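You operate a simulated robot arm through the tools that you are given. There is no shell and no other tool.

You are at the controls of a simulated robot arm. One attempt, no reset.

Task
Scrub the stain off the plate on the rack's mat with paste and the green sponge.
Fine: load it at the paste can; sponge back in its bay, lid back on. Set down upright: what you pick out. What is to be rubbed or washed off counts as gone when no trace of it is left.

It is judged by the outcome, as a careful person would: the job done as asked, and still so three seconds after it is handed in. It fails if anything else is knocked over, pushed out of place, dropped, spilled or broken. Lids that push on must go on centred and level and be pressed home; caps that screw on are set level and turned clockwise until they are tight.

Robot
A 6-joint arm with a four-finger gripper, fixed in place. Base frame: the origin is at the foot of the arm, x ahead of it, y to its left, z up. Readings come in mm, degrees, newtons and seconds.
With the tool pointing down near the work surface it reaches from about 640 to 700 mm from the base axis. Its first joint turns from -166.0 to 166.0 degrees. Payload 3.43 kg.
The TCP is the grasp point between the finger pads, 30 mm short of the fingertips. In the tool frame z runs along the fingers and y along their closing line. Largest opening 120 mm; the body of the gripper starts 85 mm behind the TCP.
Orientation is told as [roll, pitch, yaw] about the base's x, y, z axes, in that order, counted from this pose: with the fingers straight down and closing along the base's y, the tool's x points along the base's -x, its y along +y and its z along -z.

Tools
- The arm moves only by the tool jog_arm. Its argument "series" is a list of rows, each an object of numbers (a shift or turn left out is 0, a gripper value left out holds the last): "dx", "dy", "dz": the shift along the tool's x, y, z in mm; "wx", "wy", "wz": the turn, a rotation vector about the tool's x, y, z in degrees. In form: [{"dx": .., "dy": .., "dz": .., "wx": .., "wy": .., "wz": ..}, ...]. A call has 1 to 20 rows; each row shifts and turns the commanded pose from where the row before left it, along the tool's axes as they then stand. "gripper" is the closure, from 0 (fully open) to 1 (shut), set as the call begins (left out, the last holds). Each row takes 0.2 s and may step no farther than 50 mm and 8.6 degrees from the row before; otherwise, or with a gripper value out of range, the whole call is refused. Where a pose cannot be reached the arm comes as near as it can. A force on the tool above 40 N (or 10 N above the force at the start of the call, whichever is more), or a blocked arm, ends the call early, and 0.2 s more pass. Each finger halts on what it meets, pressing with about 39 N; the grip force reading is that of the motor and also rises with nothing between the fingers. The clock runs only during rows and for 0.2 s after the last one: add rows that do not move to give the fingers time. It gives the time, the measured TCP pose, the force on the tool (base axes), the opening and the grip force at its end, in the units of the frame above (readings bear some noise), with the torque about the TCP (base axes, N m) and any sound that the robot's microphone picked up.
- Cameras (640 x 400 px; columns grow to the right, rows downward): "scene" is fixed at [219.1, -505.7, 1611.2]; the picture's right is [0.65, -0.76, 0.00], its down [-0.49, -0.42, -0.77] and it looks along [0.58, 0.50, -0.64] (base axes); focal length 251 px, centre (320, 200). "wrist" rides on the gripper at [71, -17, -121] in the tool frame; the picture's right is [0.23, 0.97, 0.00], its down [-0.81, 0.19, -0.55] and it looks along [-0.54, 0.13, 0.83] (tool axes); focal length 275 px, centre (320, 200). There is no depth. A picture from a camera that has moved, and an enlarged one, comes with that camera's place and axes in the base frame and with its lens. The place of the scene camera against the robot may be out by one fixed shift of up to 18 mm in any direction.
- capture(camera): a new picture of that camera. The clock stands still meanwhile.
- lift_body(by): slides the trunk up (or, below 0, down) by that many mm; the arm rides with it, the base frame stays. It gives what a move gives, with no picture.
- close_up(camera, box): a new picture of the part [left, top, right, bottom] of that camera's present view, enlarged. The clock stands still meanwhile.
- job_done(): hands the job in; it is judged then, once.

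Places have to be worked out from the pictures, the camera data and where the tool is seen. Open the gripper and draw the arm clear of the work before you hand the job in, unless the task says otherwise.

The tools are called after ">>>" as name(argument=value, ...) on one line, values as JSON. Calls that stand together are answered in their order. jog_arm: Moves the arm, as the interface text tells. Its arguments: {"type":"object","properties":{"series":{"type":"array"},"gripper":{"type":"number"}},"required":["series"]} The other tools are called the same way: lift_body (by) slides the trunk up or down; capture (camera) takes a picture; close_up (camera, box) takes an enlarged picture of a part of a camera's view; job_done () hands the job in.

At the start:

```text
time_s: 0.0
tcp_pos: [452.3, -117.5, 1399.9]
tool_rot: [0.0, -0.1, 0.3]
wrist_force: [-0.2, -0.1, 0.1]
ft_torque: [0.01, 0.01, -0.01]
grip_width: 120.2
finger_force: 0.0
trunk travel left (down, up): [-350.0, 190.0]
```

scene: 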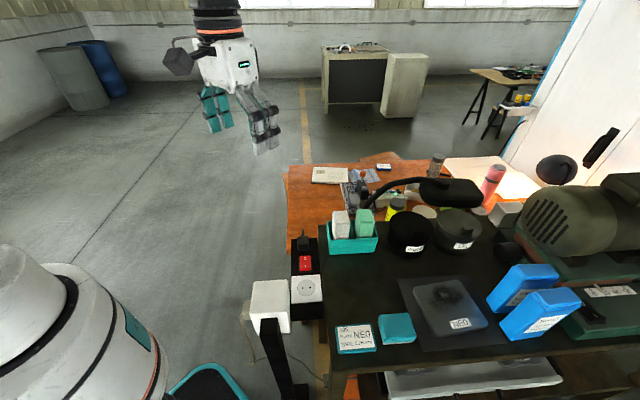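
wrist: 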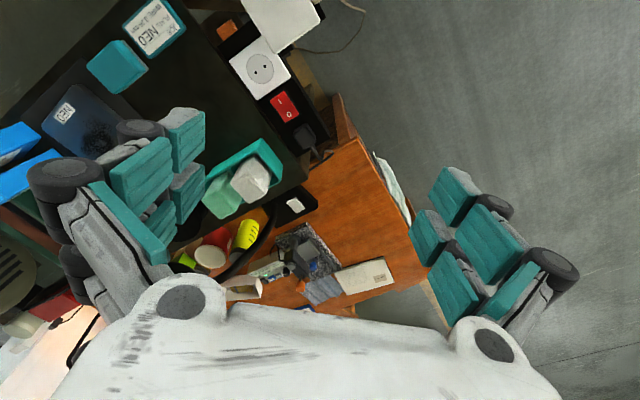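

I begin by looking at the work area in detail with enlarged pictures.

>>> close_up(camera="scene", box=[310, 170, 510, 295])

>>> close_up(camera="scene", box=[310, 255, 510, 380])

>>> close_up(camera="scene", box=[440, 240, 640, 365])

>>> close_up(camera="wrist", box=[0, 0, 320, 200])

```text
3.20 times, centred on (410, 232) of scene
camera zoom: at [219.1, -505.7, 1611.2], right [0.65, -0.76, 0.0], down [-0.49, -0.42, -0.77], along [0.58, 0.5, -0.64], focal length 804 px, centre (32, 96)
```

zoom: 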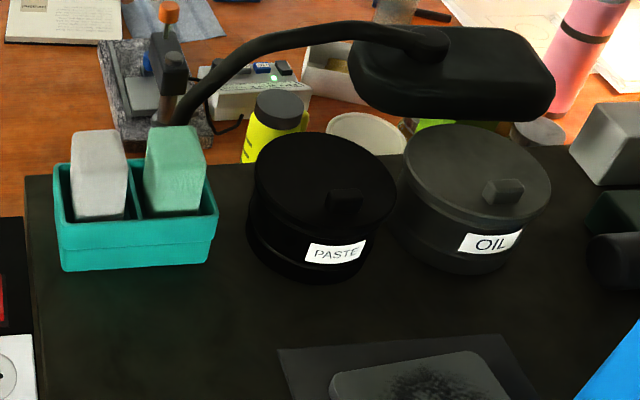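

```text
3.20 times, centred on (410, 318) of scene
camera zoom: at [219.1, -505.7, 1611.2], right [0.65, -0.76, 0.0], down [-0.49, -0.42, -0.77], along [0.58, 0.5, -0.64], focal length 804 px, centre (32, -176)
```

zoom: 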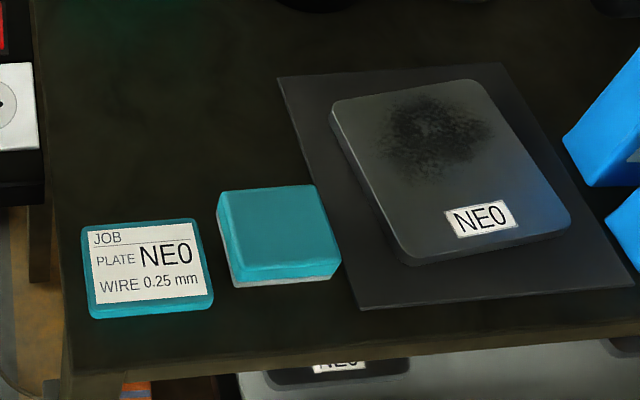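

```text
3.20 times, centred on (540, 302) of scene
camera zoom: at [219.1, -505.7, 1611.2], right [0.65, -0.76, 0.0], down [-0.49, -0.42, -0.77], along [0.58, 0.5, -0.64], focal length 804 px, centre (-384, -128)
```

zoom: 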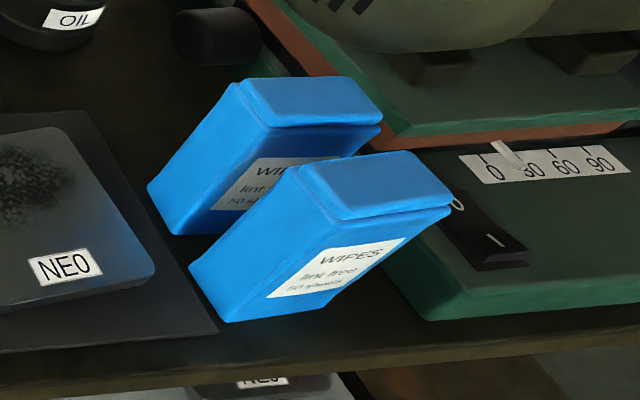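

```text
2.00 times, centred on (160, 100) of wrist
camera zoom: at [381.1, -134.8, 1520.3], right [-0.24, 0.97, 0.0], down [0.81, 0.2, 0.55], along [0.54, 0.13, -0.83], focal length 551 px, centre (640, 400)
```

zoom: 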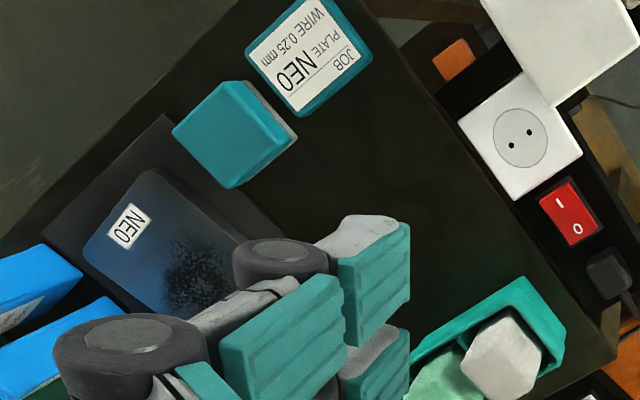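

A second labelled plate seems to lie below the bench top edge, so I look there and at the rest of the bench before deciding which is meant.

>>> close_up(camera="scene", box=[340, 320, 640, 400])

>>> close_up(camera="scene", box=[380, 350, 480, 400])

>>> close_up(camera="scene", box=[225, 220, 345, 300])

>>> close_up(camera="scene", box=[520, 350, 640, 400])

```text
2.13 times, centred on (490, 360) of scene
camera zoom: at [219.1, -505.7, 1611.2], right [0.65, -0.76, 0.0], down [-0.49, -0.42, -0.77], along [0.58, 0.5, -0.64], focal length 536 px, centre (-43, -141)
```

zoom: 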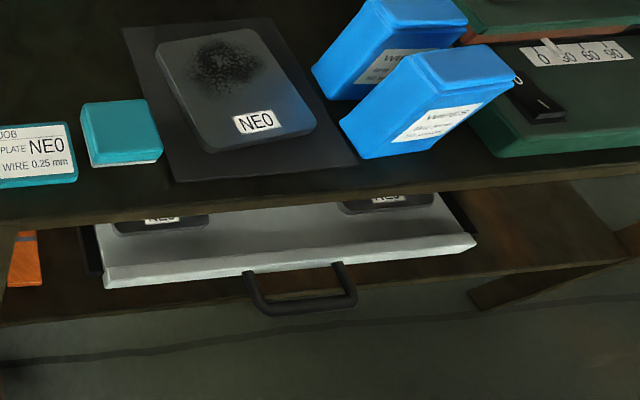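

```text
6.40 times, centred on (430, 375) of scene
camera zoom: at [219.1, -505.7, 1611.2], right [0.65, -0.76, 0.0], down [-0.49, -0.42, -0.77], along [0.58, 0.5, -0.64], focal length 1607 px, centre (-384, -920)
```

zoom: 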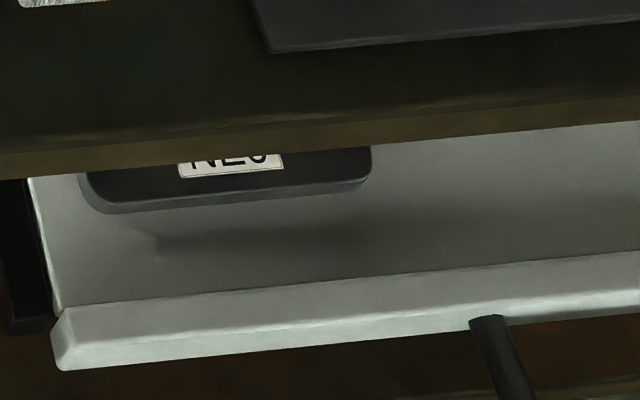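

```text
5.00 times, centred on (285, 260) of scene
camera zoom: at [219.1, -505.7, 1611.2], right [0.65, -0.76, 0.0], down [-0.49, -0.42, -0.77], along [0.58, 0.5, -0.64], focal length 1256 px, centre (495, -100)
```

zoom: 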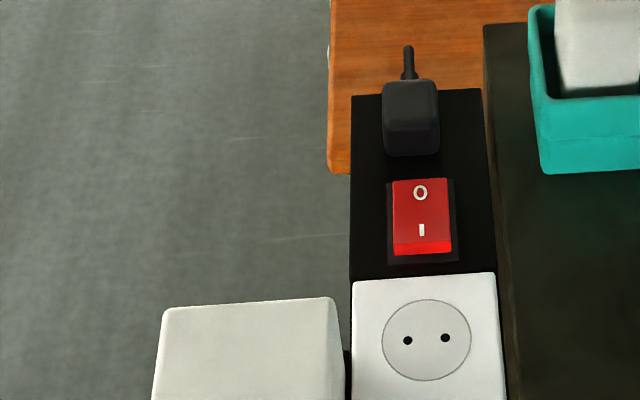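

```text
5.33 times, centred on (580, 375) of scene
camera zoom: at [219.1, -505.7, 1611.2], right [0.65, -0.76, 0.0], down [-0.49, -0.42, -0.77], along [0.58, 0.5, -0.64], focal length 1339 px, centre (-1067, -733)
```

zoom: 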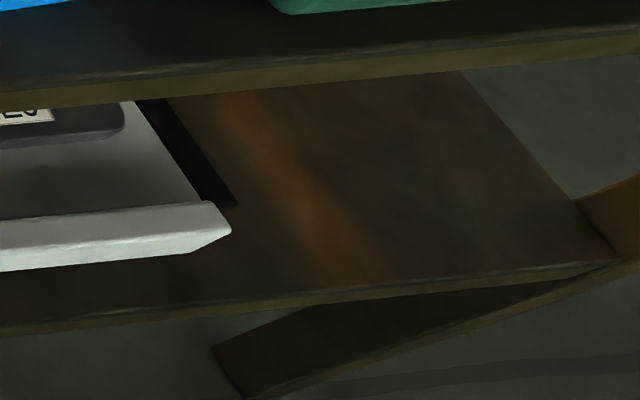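

The plate on the dark mat on the rack top is at about z 978 (mat z ≈ 955, mat centre ≈ (690, -550)); the PASTE can is near (825, -345) and the sponge holder near (700, -230), all turned about 45° to the base. I move the arm high over the bench and turn the tool to yaw -45 to look from there.

>>> jog_arm(series=[{"dx": -18, "dy": -40}, {"dx": -18, "dy": -40}, {"dx": -18, "dy": -40}, {"dx": -18, "dy": -40}, {"dx": -18, "dy": -40}, {"dx": -18, "dy": -40}, {"wz": 7.5}, {"wz": 7.5}, {"wz": 7.5}, {"wz": 7.5}, {"wz": 7.5}, {"wz": 7.5}, {}], gripper=0)

>>> capture(camera="wrist")

>>> capture(camera="scene")

```text
time_s: 2.8
tcp_pos: [561.6, -356.3, 1399.3]
tool_rot: [0.0, 0.1, -44.7]
wrist_force: [0.0, 0.5, -0.6]
ft_torque: [0.0, -0.02, -0.01]
grip_width: 119.8
finger_force: 0.0
trunk travel left (down, up): [-350.0, 190.0]
```

```text
taken
camera wrist: at [499.7, -318.1, 1520.4], right [0.52, 0.85, 0.0], down [0.71, -0.43, 0.55], along [0.47, -0.29, -0.83], focal length 275 px, centre (320, 200)
```

wrist: 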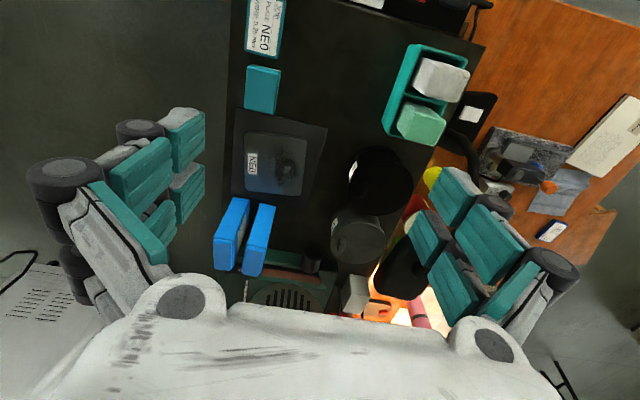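

```text
taken
```

scene: 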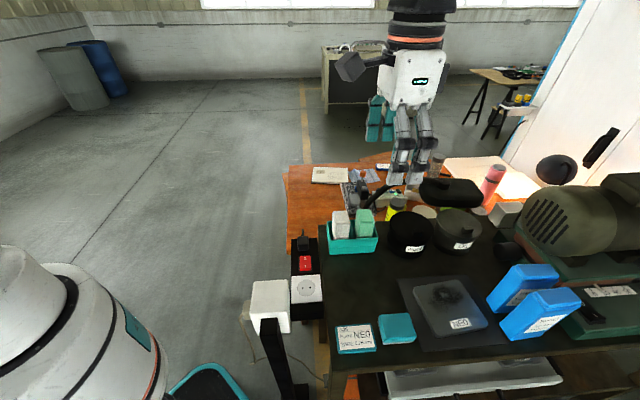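

Good view from here; I enlarge the wrist view over the plate, cans and sponge holder to triangulate them.

>>> close_up(camera="wrist", box=[210, 90, 370, 190])

>>> close_up(camera="wrist", box=[360, 30, 520, 130])

>>> close_up(camera="wrist", box=[310, 120, 470, 220])

>>> close_up(camera="wrist", box=[310, 210, 470, 310])

>>> close_up(camera="scene", box=[340, 160, 500, 260])

```text
4.00 times, centred on (290, 140) of wrist
camera zoom: at [499.7, -318.1, 1520.4], right [0.52, 0.85, 0.0], down [0.71, -0.43, 0.55], along [0.47, -0.29, -0.83], focal length 1101 px, centre (440, 440)
```

zoom: 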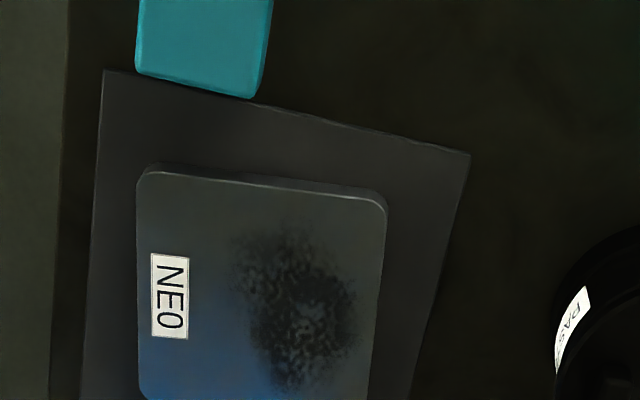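

```text
4.00 times, centred on (440, 80) of wrist
camera zoom: at [499.7, -318.1, 1520.4], right [0.52, 0.85, 0.0], down [0.71, -0.43, 0.55], along [0.47, -0.29, -0.83], focal length 1101 px, centre (-160, 680)
```

zoom: 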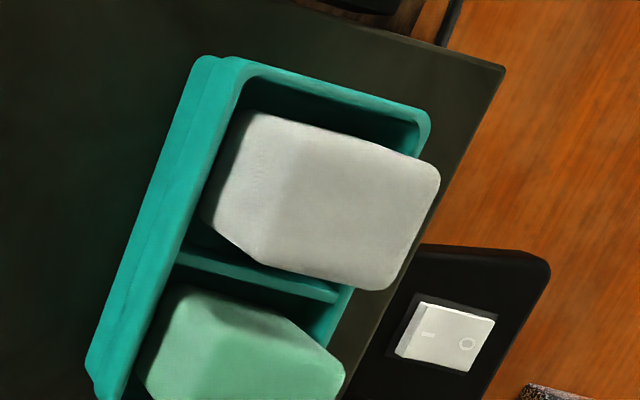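

```text
4.00 times, centred on (390, 170) of wrist
camera zoom: at [499.7, -318.1, 1520.4], right [0.52, 0.85, 0.0], down [0.71, -0.43, 0.55], along [0.47, -0.29, -0.83], focal length 1101 px, centre (40, 320)
```

zoom: 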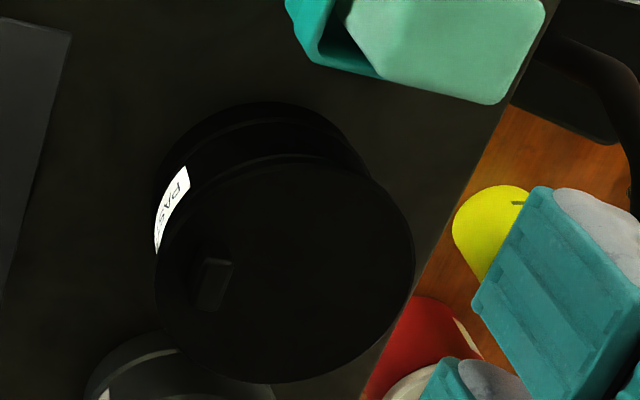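

```text
4.00 times, centred on (390, 260) of wrist
camera zoom: at [499.7, -318.1, 1520.4], right [0.52, 0.85, 0.0], down [0.71, -0.43, 0.55], along [0.47, -0.29, -0.83], focal length 1101 px, centre (40, -40)
```

zoom: 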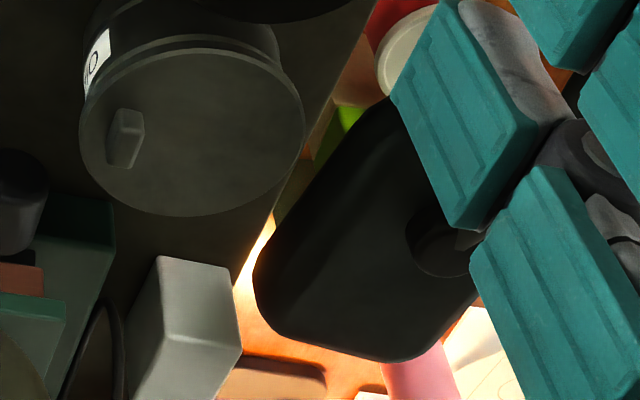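

```text
4.00 times, centred on (420, 210) of scene
camera zoom: at [219.1, -505.7, 1611.2], right [0.65, -0.76, 0.0], down [-0.49, -0.42, -0.77], along [0.58, 0.5, -0.64], focal length 1004 px, centre (-80, 160)
```

zoom: 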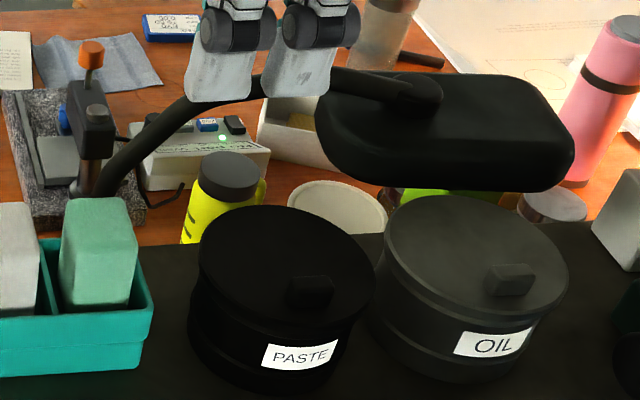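

The cans have lids ≈134 mm across with small off-centre knobs (PASTE lid near (817, -365), z ≈ 1040). I lower the trunk partway to bring the arm nearer the bench, and then check the view.

>>> lift_body(by=-200)

>>> capture(camera="scene")

>>> capture(camera="wrist")

```text
time_s: 5.0
tcp_pos: [561.7, -355.2, 1201.2]
tool_rot: [-0.1, -0.1, -44.6]
wrist_force: [-0.5, -0.2, 0.1]
ft_torque: [0.02, 0.04, 0.02]
grip_width: 120.0
finger_force: 0.1
trunk travel left (down, up): [-150.0, 390.0]
```

```text
taken
```

scene: 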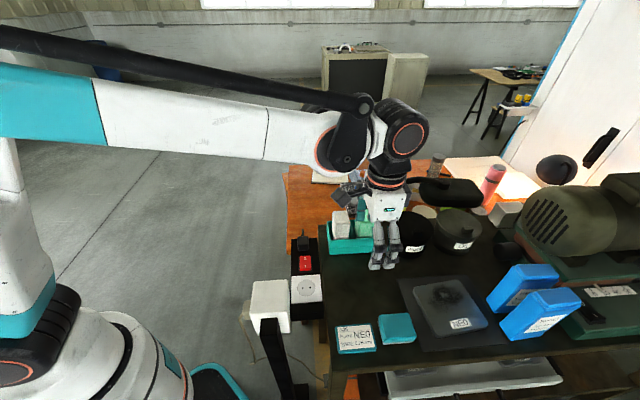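

```text
taken
camera wrist: at [499.6, -318.1, 1320.5], right [0.52, 0.85, 0.0], down [0.71, -0.43, 0.55], along [0.47, -0.29, -0.83], focal length 275 px, centre (320, 200)
```

wrist: 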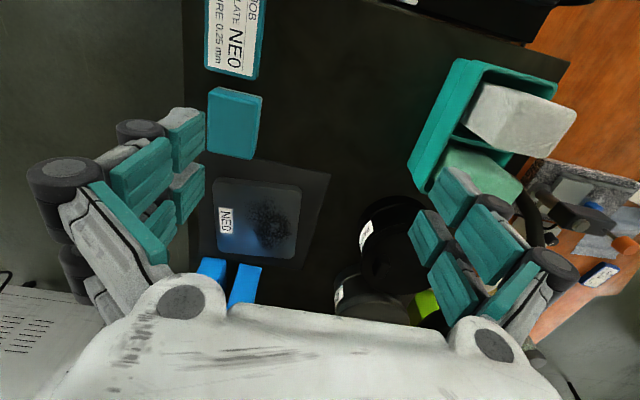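

The arm is free and the bench is below; I now test the reach outward by moving over the plate at the same height.

>>> jog_arm(series=[{"dx": -38, "dy": -8}, {"dx": -38, "dy": -8}, {"dx": -38, "dy": -8}, {"dx": -38, "dy": -8}, {"dx": -38, "dy": -8}, {"dx": -38, "dy": -8}, {}])

>>> capture(camera="wrist")

>>> capture(camera="scene")

```text
time_s: 6.6
tcp_pos: [681.4, -545.2, 1198.0]
tool_rot: [0.0, -0.1, -44.8]
wrist_force: [0.3, -0.5, -0.6]
ft_torque: [0.05, 0.04, 0.02]
grip_width: 120.1
finger_force: 0.0
out of reach, approached as far as the arm can: row 6
trunk travel left (down, up): [-150.0, 390.0]
```

```text
taken
camera wrist: at [620.0, -508.2, 1318.2], right [0.52, 0.85, 0.0], down [0.71, -0.43, 0.55], along [0.47, -0.29, -0.83], focal length 275 px, centre (320, 200)
```

wrist: 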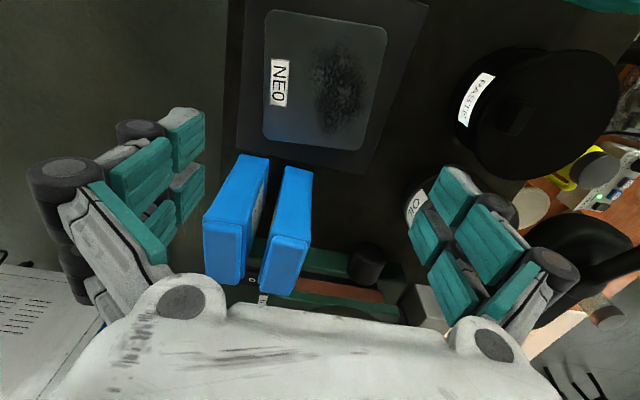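

```text
taken
```

scene: 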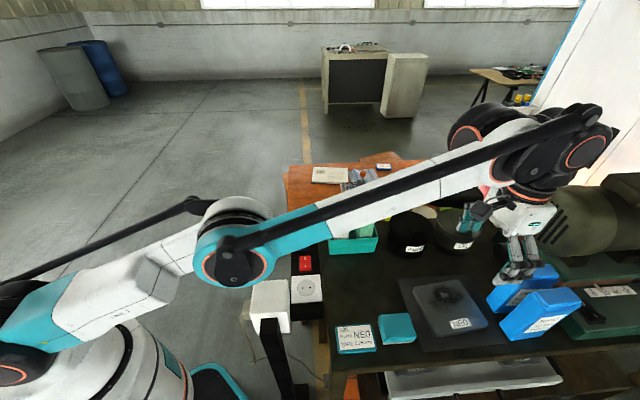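

The arm reaches about 873 mm from the axis at this height, just enough over the plate. From this pose I take enlarged pictures of the can, plate and stain to triangulate them with the wrist camera only.

>>> close_up(camera="wrist", box=[440, 30, 640, 155])

>>> close_up(camera="wrist", box=[230, 0, 430, 125])

>>> close_up(camera="wrist", box=[480, 130, 640, 230])

```text
3.20 times, centred on (540, 92) of wrist
camera zoom: at [620.0, -508.2, 1318.2], right [0.52, 0.85, 0.0], down [0.71, -0.43, 0.55], along [0.47, -0.29, -0.83], focal length 881 px, centre (-384, 544)
```

zoom: 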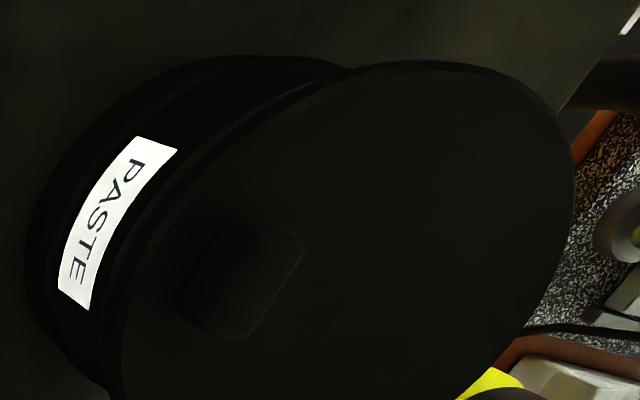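

```text
3.20 times, centred on (330, 62) of wrist
camera zoom: at [620.0, -508.2, 1318.2], right [0.52, 0.85, 0.0], down [0.71, -0.43, 0.55], along [0.47, -0.29, -0.83], focal length 881 px, centre (288, 640)
```

zoom: 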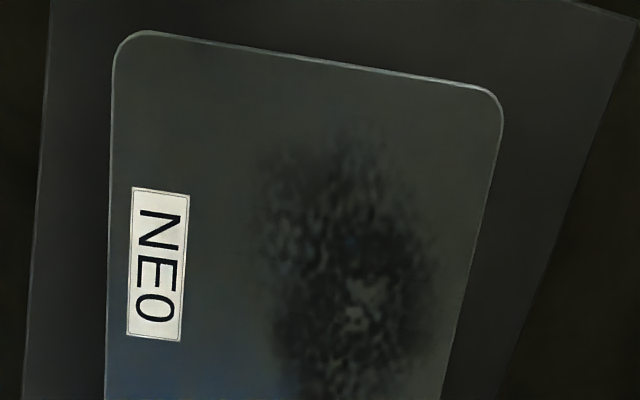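

```text
4.00 times, centred on (560, 180) of wrist
camera zoom: at [620.0, -508.2, 1318.2], right [0.52, 0.85, 0.0], down [0.71, -0.43, 0.55], along [0.47, -0.29, -0.83], focal length 1101 px, centre (-640, 280)
```

zoom: 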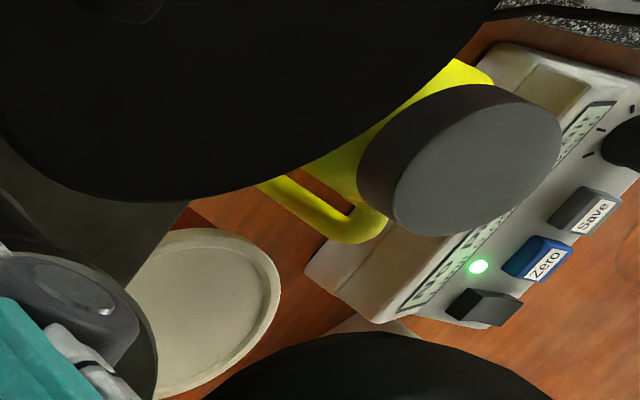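

Knob of the PASTE lid triangulates to about (783, -392, 1062), lid centre about (807, -362), plate top z ≈ 974. I go back inward over the sponge holder to look at it from close above.

>>> jog_arm(series=[{"dx": 40, "dy": 23}, {"dx": 40, "dy": 23}, {"dx": 40, "dy": 23}, {"dx": 40, "dy": 23}, {"dx": 40, "dy": 23}, {"dx": 40, "dy": 23}, {"dx": 40, "dy": 23}, {"dx": 40, "dy": 23}, {"dx": 40, "dy": 23}, {}])

>>> capture(camera="wrist")

>>> capture(camera="scene")

```text
time_s: 8.8
tcp_pos: [570.7, -139.2, 1197.3]
tool_rot: [-0.1, 0.0, -44.8]
wrist_force: [0.1, 0.7, 1.2]
ft_torque: [-0.03, -0.03, 0.0]
grip_width: 119.8
finger_force: 0.1
trunk travel left (down, up): [-150.0, 390.0]
```

```text
taken
camera wrist: at [509.2, -101.9, 1317.2], right [0.52, 0.85, 0.0], down [0.71, -0.43, 0.55], along [0.47, -0.29, -0.83], focal length 275 px, centre (320, 200)
```

wrist: 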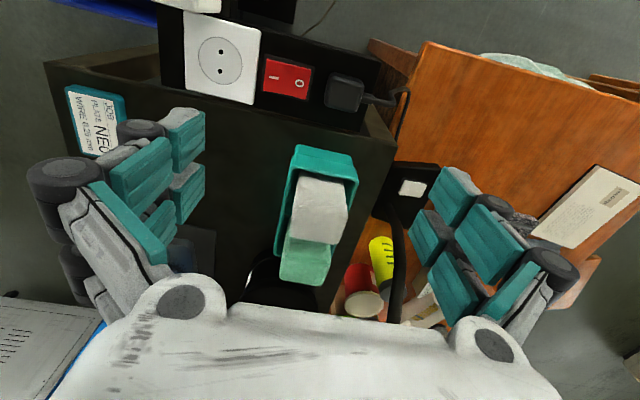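

```text
taken
```

scene: 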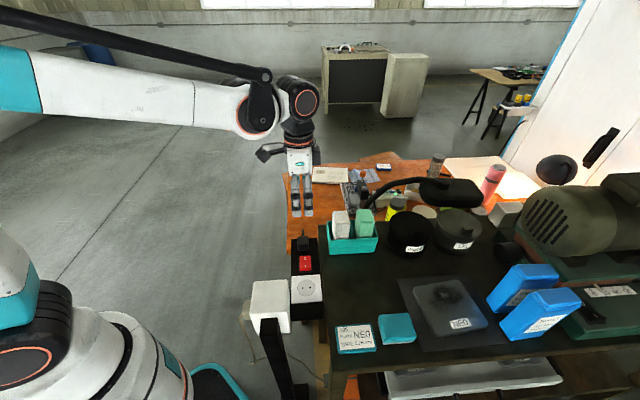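

Now I enlarge the holder from this close overhead view, with the lamp stem beside it.

>>> close_up(camera="wrist", box=[240, 140, 400, 240])

>>> close_up(camera="wrist", box=[240, 205, 400, 305])

>>> close_up(camera="wrist", box=[330, 140, 490, 240])

>>> close_up(camera="scene", box=[310, 160, 470, 260])

```text
4.00 times, centred on (320, 190) of wrist
camera zoom: at [509.2, -101.9, 1317.2], right [0.52, 0.85, 0.0], down [0.71, -0.43, 0.55], along [0.47, -0.29, -0.83], focal length 1101 px, centre (320, 240)
```

zoom: 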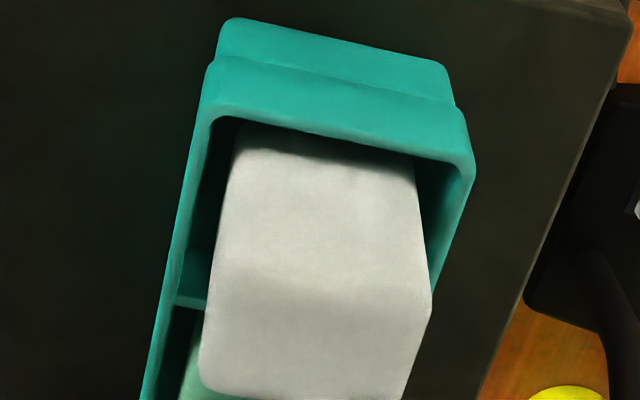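

```text
4.00 times, centred on (320, 255) of wrist
camera zoom: at [509.2, -101.9, 1317.2], right [0.52, 0.85, 0.0], down [0.71, -0.43, 0.55], along [0.47, -0.29, -0.83], focal length 1101 px, centre (320, -20)
```

zoom: 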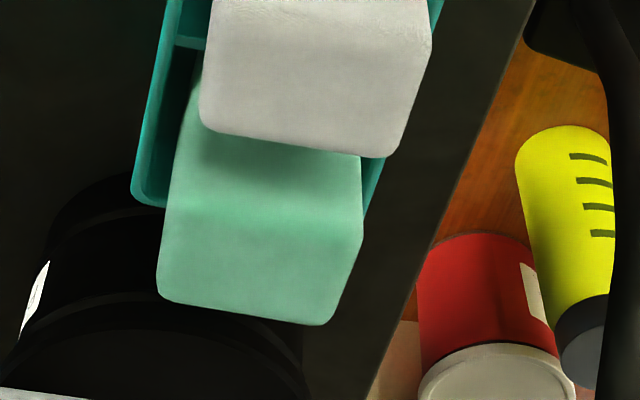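

```text
4.00 times, centred on (410, 190) of wrist
camera zoom: at [509.2, -101.9, 1317.2], right [0.52, 0.85, 0.0], down [0.71, -0.43, 0.55], along [0.47, -0.29, -0.83], focal length 1101 px, centre (-40, 240)
```

zoom: 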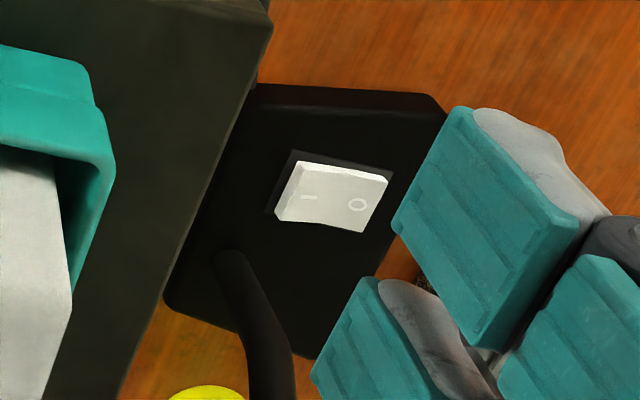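

```text
4.00 times, centred on (390, 210) of scene
camera zoom: at [219.1, -505.7, 1611.2], right [0.65, -0.76, 0.0], down [-0.49, -0.42, -0.77], along [0.58, 0.5, -0.64], focal length 1004 px, centre (40, 160)
```

zoom: 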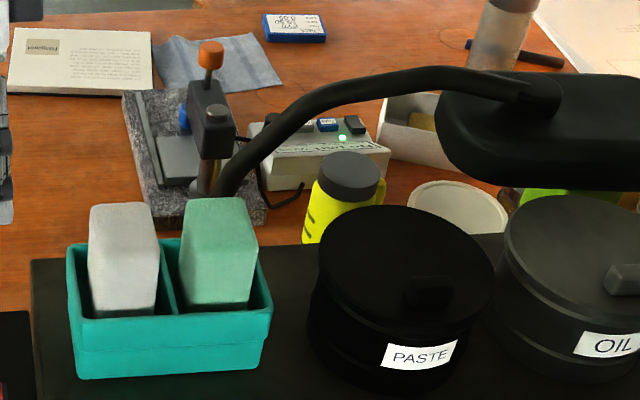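

The green sponge top is near (717, -253) at z ≈ 1088, about 40 mm along the bench by 55 mm deep, and the lamp stem stays ≥ 85 mm from my grasp spots. I move above the near side of the PASTE can to look at its lid and knob closely.

>>> jog_arm(series=[{"dx": -39.6, "dy": -5.9}, {"dx": -39.6, "dy": -5.9}, {"dx": -39.6, "dy": -5.9}, {"dx": -39.6, "dy": -5.9}, {"dx": -39.6, "dy": -5.9}, {"dx": -39.6, "dy": -5.9}, {"dx": -39.6, "dy": -5.9}, {"dz": 28}, {"dz": 28}, {}])

>>> capture(camera="wrist")

>>> capture(camera="scene")

```text
time_s: 11.0
tcp_pos: [739.7, -369.7, 1141.9]
tool_rot: [0.0, 0.0, -44.7]
wrist_force: [0.4, -0.4, -0.2]
ft_torque: [-0.01, 0.04, 0.02]
grip_width: 120.0
finger_force: 0.0
trunk travel left (down, up): [-150.0, 390.0]
```

```text
taken
camera wrist: at [678.1, -331.6, 1261.8], right [0.52, 0.85, 0.0], down [0.71, -0.43, 0.55], along [0.47, -0.29, -0.83], focal length 275 px, centre (320, 200)
```

wrist: 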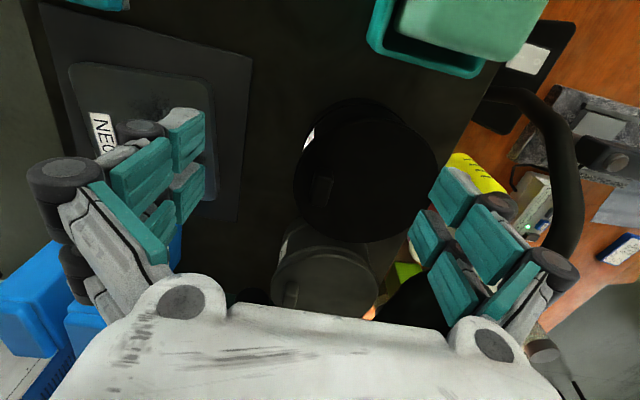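

```text
taken
```

scene: 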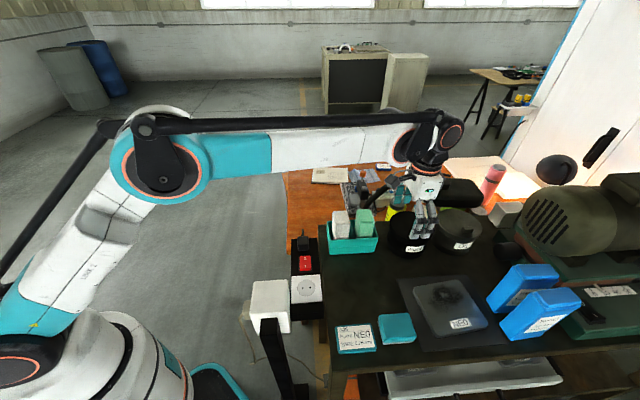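

I enlarge the lid and knob in this nearer wrist view.

>>> close_up(camera="wrist", box=[280, 90, 440, 190])

>>> close_up(camera="wrist", box=[290, 150, 370, 200])

>>> close_up(camera="wrist", box=[280, 150, 440, 250])

>>> close_up(camera="wrist", box=[360, 0, 560, 125])

```text
4.00 times, centred on (360, 140) of wrist
camera zoom: at [678.1, -331.6, 1261.8], right [0.52, 0.85, 0.0], down [0.71, -0.43, 0.55], along [0.47, -0.29, -0.83], focal length 1101 px, centre (160, 440)
```

zoom: 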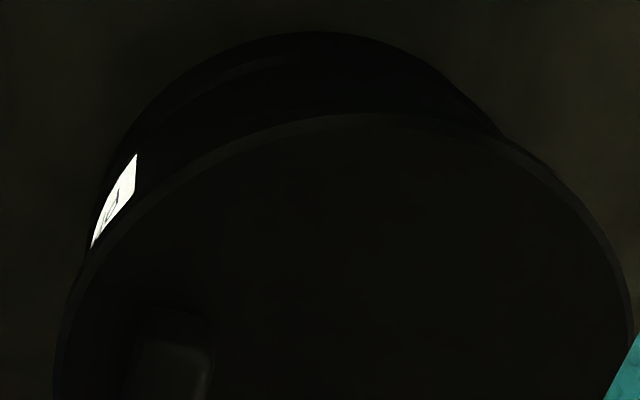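

```text
8.00 times, centred on (330, 175) of wrist
camera zoom: at [678.1, -331.6, 1261.8], right [0.52, 0.85, 0.0], down [0.71, -0.43, 0.55], along [0.47, -0.29, -0.83], focal length 2202 px, centre (240, 400)
```

zoom: 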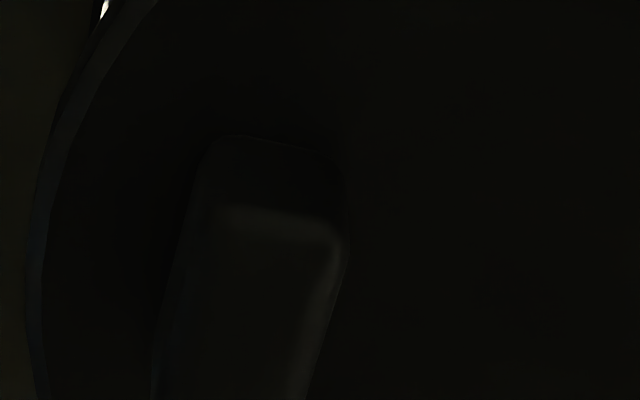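

```text
4.00 times, centred on (360, 200) of wrist
camera zoom: at [678.1, -331.6, 1261.8], right [0.52, 0.85, 0.0], down [0.71, -0.43, 0.55], along [0.47, -0.29, -0.83], focal length 1101 px, centre (160, 200)
```

zoom: 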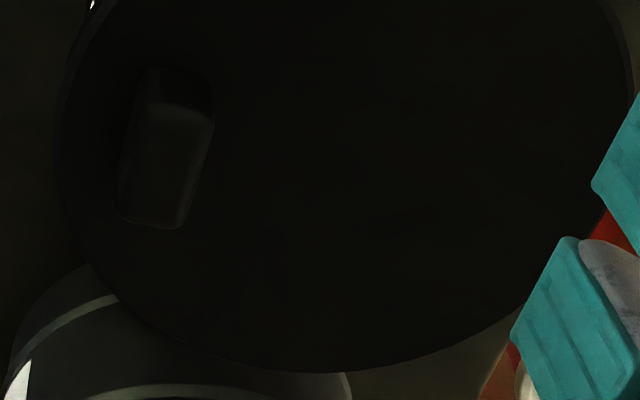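

```text
3.20 times, centred on (460, 62) of wrist
camera zoom: at [678.1, -331.6, 1261.8], right [0.52, 0.85, 0.0], down [0.71, -0.43, 0.55], along [0.47, -0.29, -0.83], focal length 881 px, centre (-128, 640)
```

zoom: 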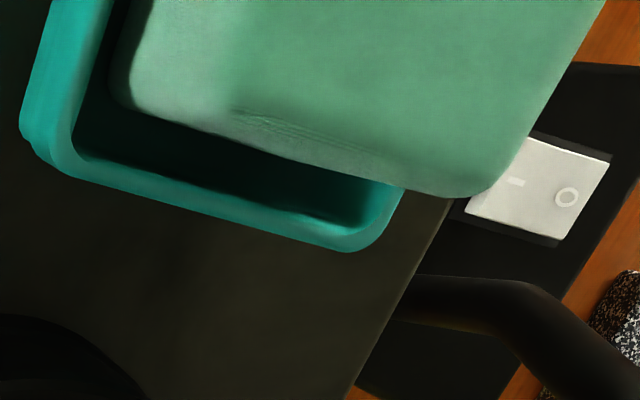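

The knob top is about 14×27 mm, long side along the bench (az -45°), centred near (783, -394), top z ≈ 1067 on a lid surface at ≈1050; lid centre (810, -364), radius ≈ 64. I move over the knob at yaw -45 and check its alignment (it should appear at px (320, 136)).

>>> jog_arm(series=[{"dx": -24, "dy": 6.5}, {"dx": -24, "dy": 6.5, "wz": 0.3}, {}])

>>> close_up(camera="wrist", box=[240, 90, 400, 190])

>>> capture(camera="wrist")

```text
time_s: 11.8
tcp_pos: [783.5, -394.6, 1141.7]
tool_rot: [0.0, -0.1, -45.0]
wrist_force: [1.3, 0.3, -0.2]
ft_torque: [-0.02, 0.0, -0.02]
grip_width: 120.2
finger_force: 0.0
trunk travel left (down, up): [-150.0, 390.0]
```

```text
4.00 times, centred on (320, 140) of wrist
camera zoom: at [721.5, -356.4, 1261.2], right [0.53, 0.85, 0.0], down [0.71, -0.44, 0.55], along [0.47, -0.29, -0.83], focal length 1101 px, centre (320, 440)
```

zoom: 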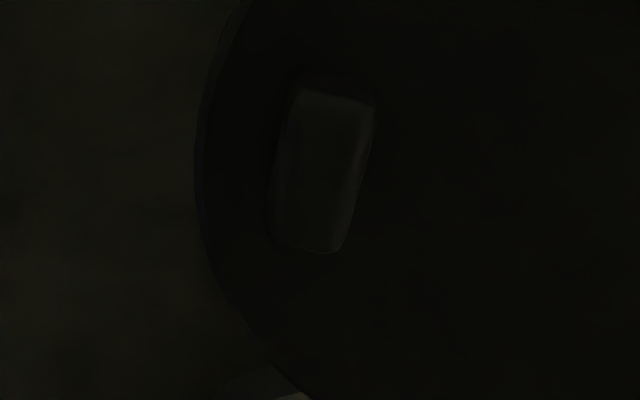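

```text
taken
camera wrist: at [721.5, -356.4, 1261.2], right [0.53, 0.85, 0.0], down [0.71, -0.44, 0.55], along [0.47, -0.29, -0.83], focal length 275 px, centre (320, 200)
```

wrist: 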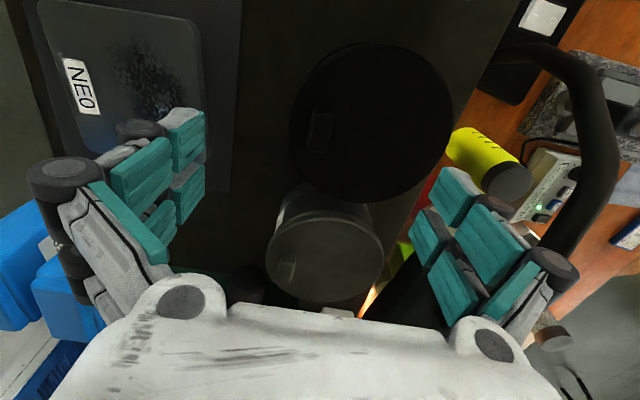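

The knob shows at (320.5, 133), within 2 mm of where I expected it, so x/y are good. I narrow the fingers and go down partway, then check again.

>>> jog_arm(series=[{}, {}, {"dz": 15}, {"dz": 15}, {}], gripper=0.6)

>>> close_up(camera="wrist", box=[220, 90, 420, 215])

>>> capture(camera="wrist")

```text
time_s: 13.0
tcp_pos: [783.4, -394.2, 1111.1]
tool_rot: [-0.1, 0.1, -45.1]
wrist_force: [-0.6, -0.1, -0.5]
ft_torque: [0.0, 0.02, -0.02]
grip_width: 47.9
finger_force: 0.0
trunk travel left (down, up): [-150.0, 390.0]
```

```text
3.20 times, centred on (320, 152) of wrist
camera zoom: at [722.1, -356.7, 1231.0], right [0.53, 0.85, 0.0], down [0.71, -0.44, 0.55], along [0.47, -0.29, -0.83], focal length 881 px, centre (320, 352)
```

zoom: 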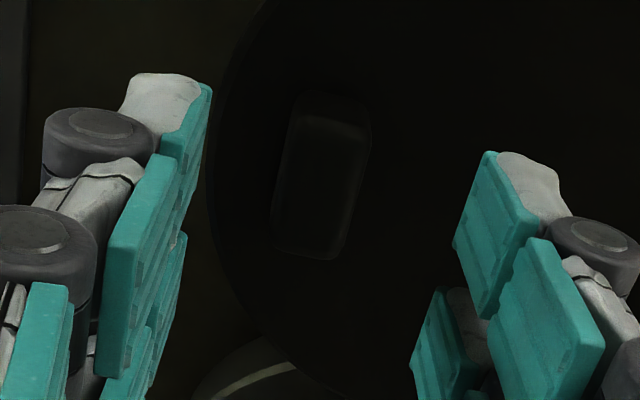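

```text
taken
camera wrist: at [722.1, -356.7, 1231.0], right [0.53, 0.85, 0.0], down [0.71, -0.44, 0.55], along [0.47, -0.29, -0.83], focal length 275 px, centre (320, 200)
```

wrist: 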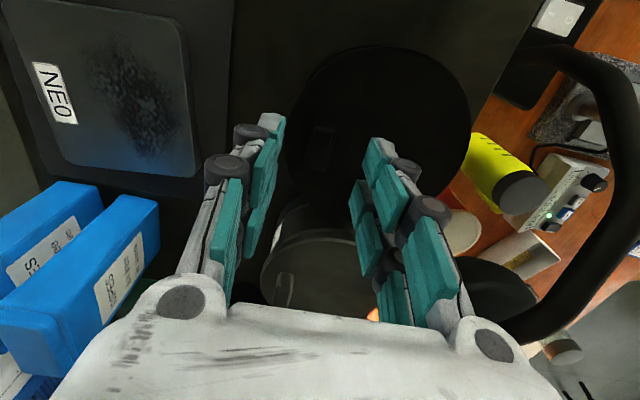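

Laterally the knob is centred between the fingers. I descend to TCP z ≈ 1086 (tips ≈1056) with a 2 mm shift back toward the robot, then re-check heights.

>>> jog_arm(series=[{"dz": 9, "dx": 2}, {"dz": 8}, {"dz": 8}, {}])

>>> close_up(camera="wrist", box=[240, 110, 400, 210])

>>> close_up(camera="scene", box=[370, 180, 450, 230])

```text
time_s: 14.0
tcp_pos: [782.1, -391.9, 1086.4]
tool_rot: [0.0, 0.0, -44.9]
wrist_force: [0.4, 0.4, 0.0]
ft_torque: [0.02, 0.02, -0.02]
grip_width: 48.1
finger_force: 0.0
trunk travel left (down, up): [-150.0, 390.0]
```

```text
4.00 times, centred on (320, 160) of wrist
camera zoom: at [720.8, -353.4, 1206.7], right [0.53, 0.85, 0.0], down [0.71, -0.44, 0.55], along [0.47, -0.29, -0.83], focal length 1101 px, centre (320, 360)
```

zoom: 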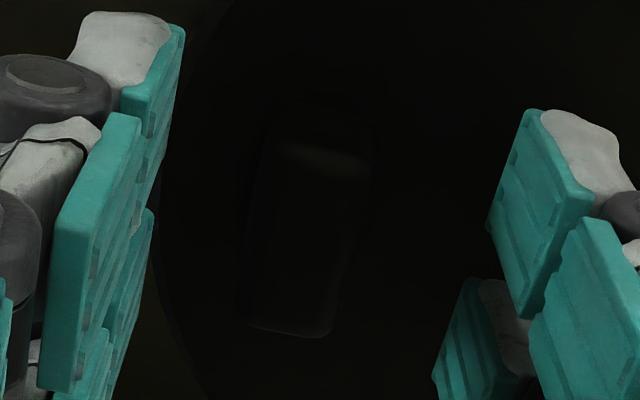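

```text
8.00 times, centred on (410, 205) of scene
camera zoom: at [219.1, -505.7, 1611.2], right [0.65, -0.76, 0.0], down [-0.49, -0.42, -0.77], along [0.58, 0.5, -0.64], focal length 2009 px, centre (-400, 160)
```

zoom: 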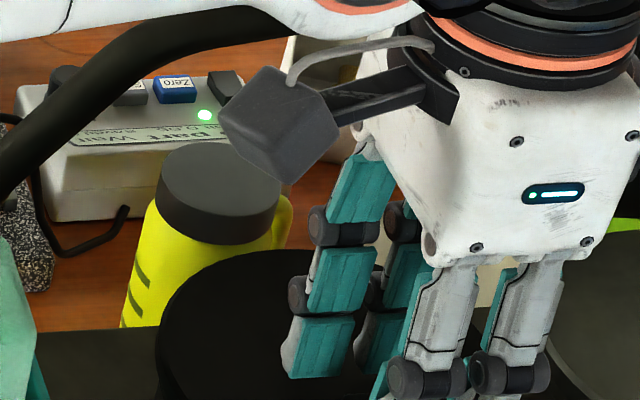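

Knob top is at about z 1066 with the fingers' line 1.5 mm off its middle, so I shift sideways 1.5 mm, go down 4 mm (tips ≈1052) and close on the knob.

>>> jog_arm(series=[{"dy": -1.6, "dz": 2}, {"dz": 2}, {}])

>>> jog_arm(series=[{}, {}, {}], gripper=1)

>>> capture(camera="wrist")

>>> close_up(camera="wrist", box=[240, 110, 400, 210])

```text
time_s: 14.8
tcp_pos: [781.6, -394.3, 1082.1]
tool_rot: [0.0, 0.0, -45.0]
wrist_force: [-0.2, 0.1, 0.4]
ft_torque: [0.0, -0.01, -0.02]
grip_width: 48.1
finger_force: 0.0
trunk travel left (down, up): [-150.0, 390.0]
```

```text
time_s: 15.6
tcp_pos: [781.4, -393.5, 1083.4]
tool_rot: [0.0, -0.1, -45.0]
wrist_force: [-0.1, -0.2, -0.6]
ft_torque: [-0.04, 0.03, -0.02]
grip_width: 15.7
finger_force: 38.9
trunk travel left (down, up): [-150.0, 390.0]
heard: snap
```

```text
taken
camera wrist: at [719.9, -354.8, 1202.3], right [0.52, 0.85, 0.0], down [0.71, -0.44, 0.55], along [0.47, -0.29, -0.83], focal length 275 px, centre (320, 200)
```

wrist: 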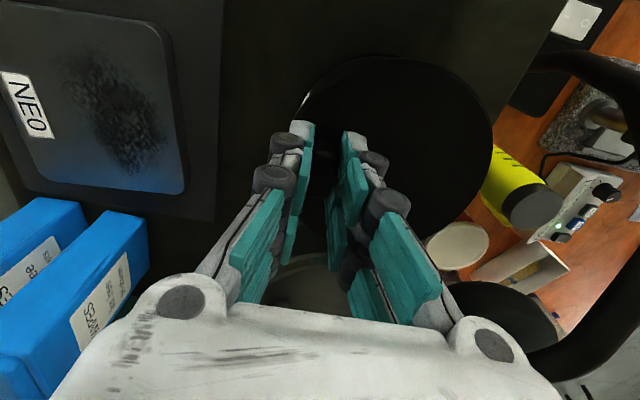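

```text
4.00 times, centred on (320, 160) of wrist
camera zoom: at [719.9, -354.8, 1202.3], right [0.52, 0.85, 0.0], down [0.71, -0.44, 0.55], along [0.47, -0.29, -0.83], focal length 1101 px, centre (320, 360)
```

zoom: 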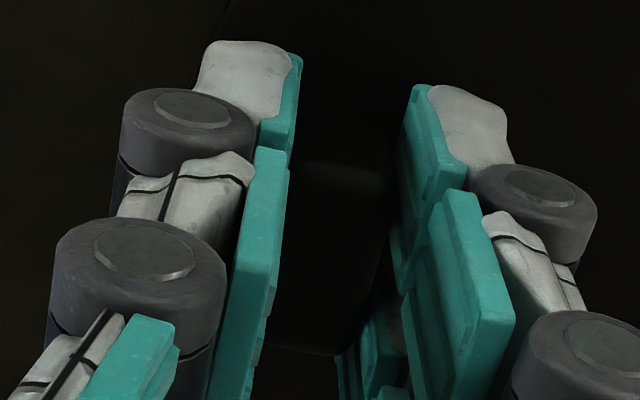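

The gripper holds the knob (15.7 mm, 39 N). I lift slowly straight up a little and check the forces.

>>> jog_arm(series=[{"dz": -2}, {"dz": -3}, {"dz": -5}, {"dz": -5}, {}])

>>> capture(camera="wrist")

>>> close_up(camera="scene", box=[350, 180, 480, 262])

```text
time_s: 16.8
tcp_pos: [780.0, -393.3, 1095.9]
tool_rot: [0.1, 0.0, -44.9]
wrist_force: [0.5, -0.6, 0.4]
ft_torque: [-0.02, 0.02, -0.01]
grip_width: 15.6
finger_force: 39.5
trunk travel left (down, up): [-150.0, 390.0]
```

```text
taken
camera wrist: at [719.2, -354.8, 1217.0], right [0.53, 0.85, 0.0], down [0.71, -0.44, 0.55], along [0.47, -0.29, -0.83], focal length 275 px, centre (320, 200)
```

wrist: 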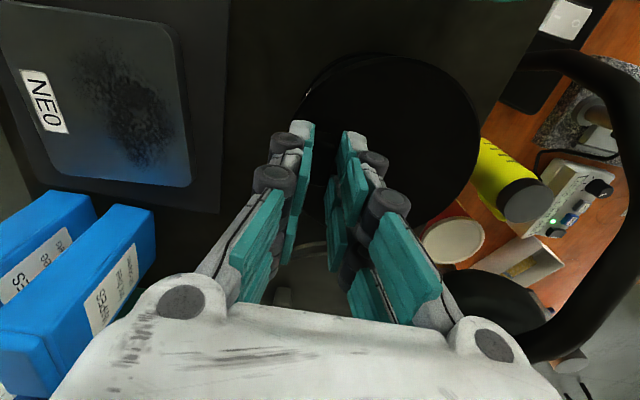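

```text
4.88 times, centred on (415, 221) of scene
camera zoom: at [219.1, -505.7, 1611.2], right [0.65, -0.76, 0.0], down [-0.49, -0.42, -0.77], along [0.58, 0.5, -0.64], focal length 1225 px, centre (-143, 98)
```

zoom: 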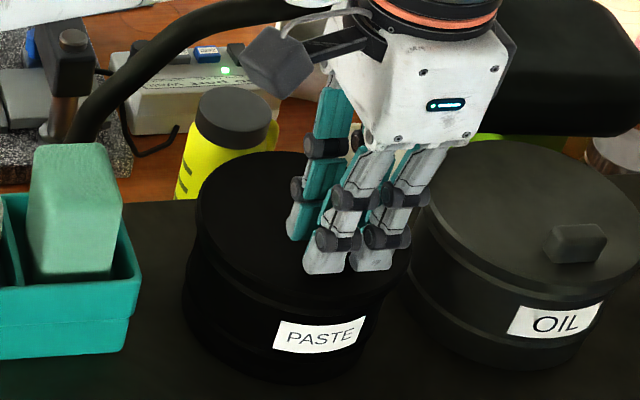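

The lid seems not to have risen with the fingers (no weight on the tool); I look closely at the fingers and the lid rim before going on.

>>> close_up(camera="wrist", box=[260, 100, 420, 200])

>>> close_up(camera="scene", box=[380, 200, 460, 250])

>>> close_up(camera="wrist", box=[280, 40, 500, 178])

```text
4.00 times, centred on (340, 150) of wrist
camera zoom: at [719.2, -354.8, 1217.0], right [0.53, 0.85, 0.0], down [0.71, -0.44, 0.55], along [0.47, -0.29, -0.83], focal length 1101 px, centre (240, 400)
```

zoom: 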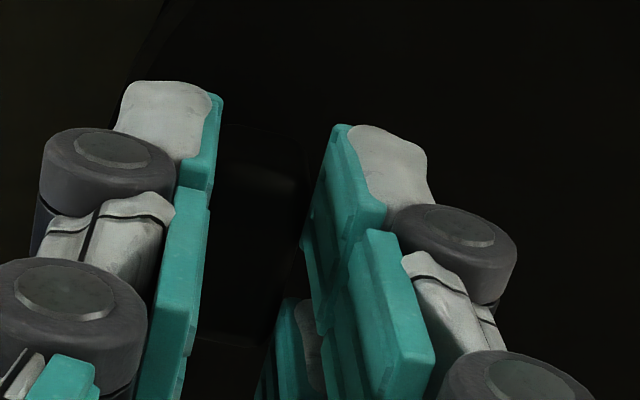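

```text
8.00 times, centred on (420, 225) of scene
camera zoom: at [219.1, -505.7, 1611.2], right [0.65, -0.76, 0.0], down [-0.49, -0.42, -0.77], along [0.58, 0.5, -0.64], focal length 2009 px, centre (-480, 0)
```

zoom: 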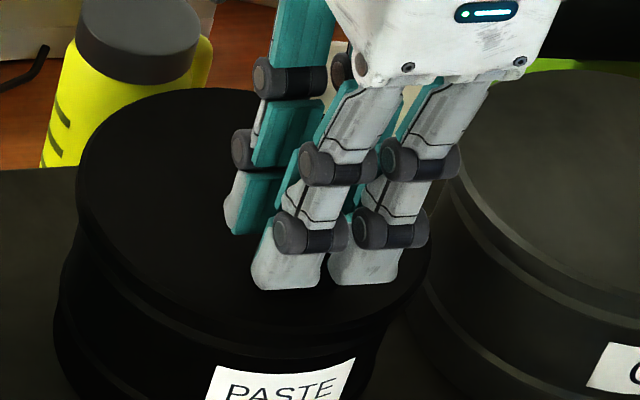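

```text
2.90 times, centred on (390, 109) of wrist
camera zoom: at [719.2, -354.8, 1217.0], right [0.53, 0.85, 0.0], down [0.71, -0.44, 0.55], along [0.47, -0.29, -0.83], focal length 798 px, centre (117, 464)
```

zoom: 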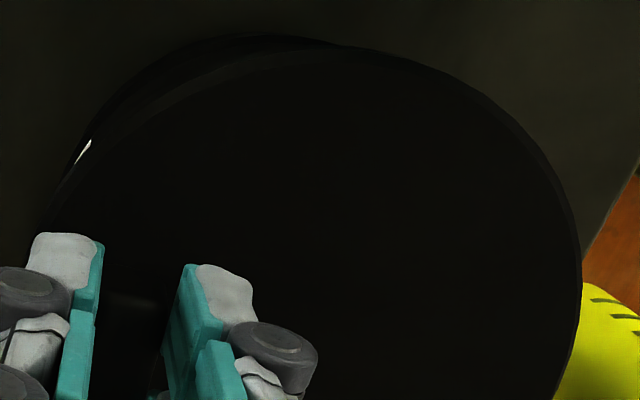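

Comparing rim positions, the lid stayed at z ≈ 1050: the fingers slid up the knob. I open, go back down for a full-depth grip and then pull in tiny steps while reading the force.

>>> jog_arm(series=[{}, {}, {"dz": 7}, {"dz": 6}, {}], gripper=0.7)

>>> close_up(camera="wrist", box=[240, 110, 400, 210])

```text
time_s: 18.0
tcp_pos: [782.4, -393.5, 1083.1]
tool_rot: [0.0, 0.1, -45.0]
wrist_force: [0.4, 0.2, -0.2]
ft_torque: [0.02, 0.0, 0.02]
grip_width: 36.1
finger_force: 0.0
trunk travel left (down, up): [-150.0, 390.0]
heard: snap
```

```text
4.00 times, centred on (320, 160) of wrist
camera zoom: at [719.4, -354.4, 1204.0], right [0.53, 0.85, 0.0], down [0.71, -0.44, 0.55], along [0.47, -0.29, -0.83], focal length 1101 px, centre (320, 360)
```

zoom: 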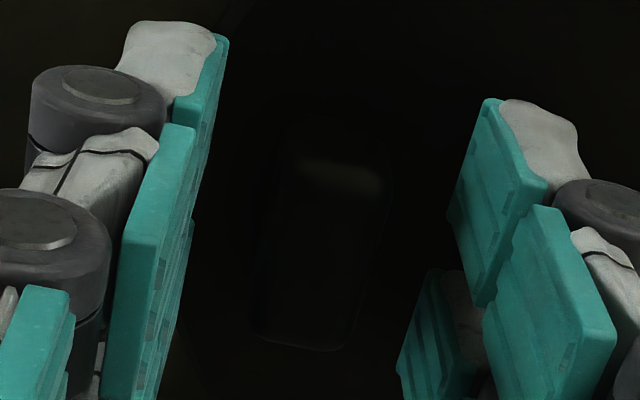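

A "snap" again on release; the knob is well centred at the moment (320, 174). I close once more and read the force, then lift in 1 mm steps.

>>> jog_arm(series=[{"dz": 1}, {}], gripper=0.7)

>>> jog_arm(series=[{}, {}], gripper=1)

>>> jog_arm(series=[{"dz": -1}])

>>> jog_arm(series=[{"dz": -1}])

>>> jog_arm(series=[{"dz": -1}])

```text
time_s: 18.6
tcp_pos: [781.2, -392.2, 1082.9]
tool_rot: [0.1, 0.0, -44.9]
wrist_force: [0.3, -0.7, 0.0]
ft_torque: [-0.01, 0.01, 0.02]
grip_width: 35.9
finger_force: 0.0
trunk travel left (down, up): [-150.0, 390.0]
```

```text
time_s: 19.2
tcp_pos: [781.6, -392.5, 1082.6]
tool_rot: [0.0, 0.0, -45.1]
wrist_force: [-0.3, -0.5, -0.2]
ft_torque: [-0.02, 0.01, -0.01]
grip_width: 15.4
finger_force: 38.7
trunk travel left (down, up): [-150.0, 390.0]
heard: snap
```

```text
time_s: 19.6
tcp_pos: [781.3, -392.8, 1083.8]
tool_rot: [0.0, 0.0, -45.1]
wrist_force: [-0.7, -0.4, -0.8]
ft_torque: [-0.01, 0.04, 0.03]
grip_width: 15.3
finger_force: 38.8
trunk travel left (down, up): [-150.0, 390.0]
```

```text
time_s: 20.0
tcp_pos: [781.6, -391.6, 1085.3]
tool_rot: [0.0, 0.0, -45.0]
wrist_force: [-0.1, -0.6, -1.4]
ft_torque: [0.0, 0.06, 0.04]
grip_width: 15.6
finger_force: 39.2
trunk travel left (down, up): [-150.0, 390.0]
```

```text
time_s: 20.4
tcp_pos: [779.9, -391.9, 1086.1]
tool_rot: [-0.1, 0.0, -45.0]
wrist_force: [0.1, -0.1, -1.4]
ft_torque: [-0.01, 0.02, 0.02]
grip_width: 15.6
finger_force: 39.0
trunk travel left (down, up): [-150.0, 390.0]
```

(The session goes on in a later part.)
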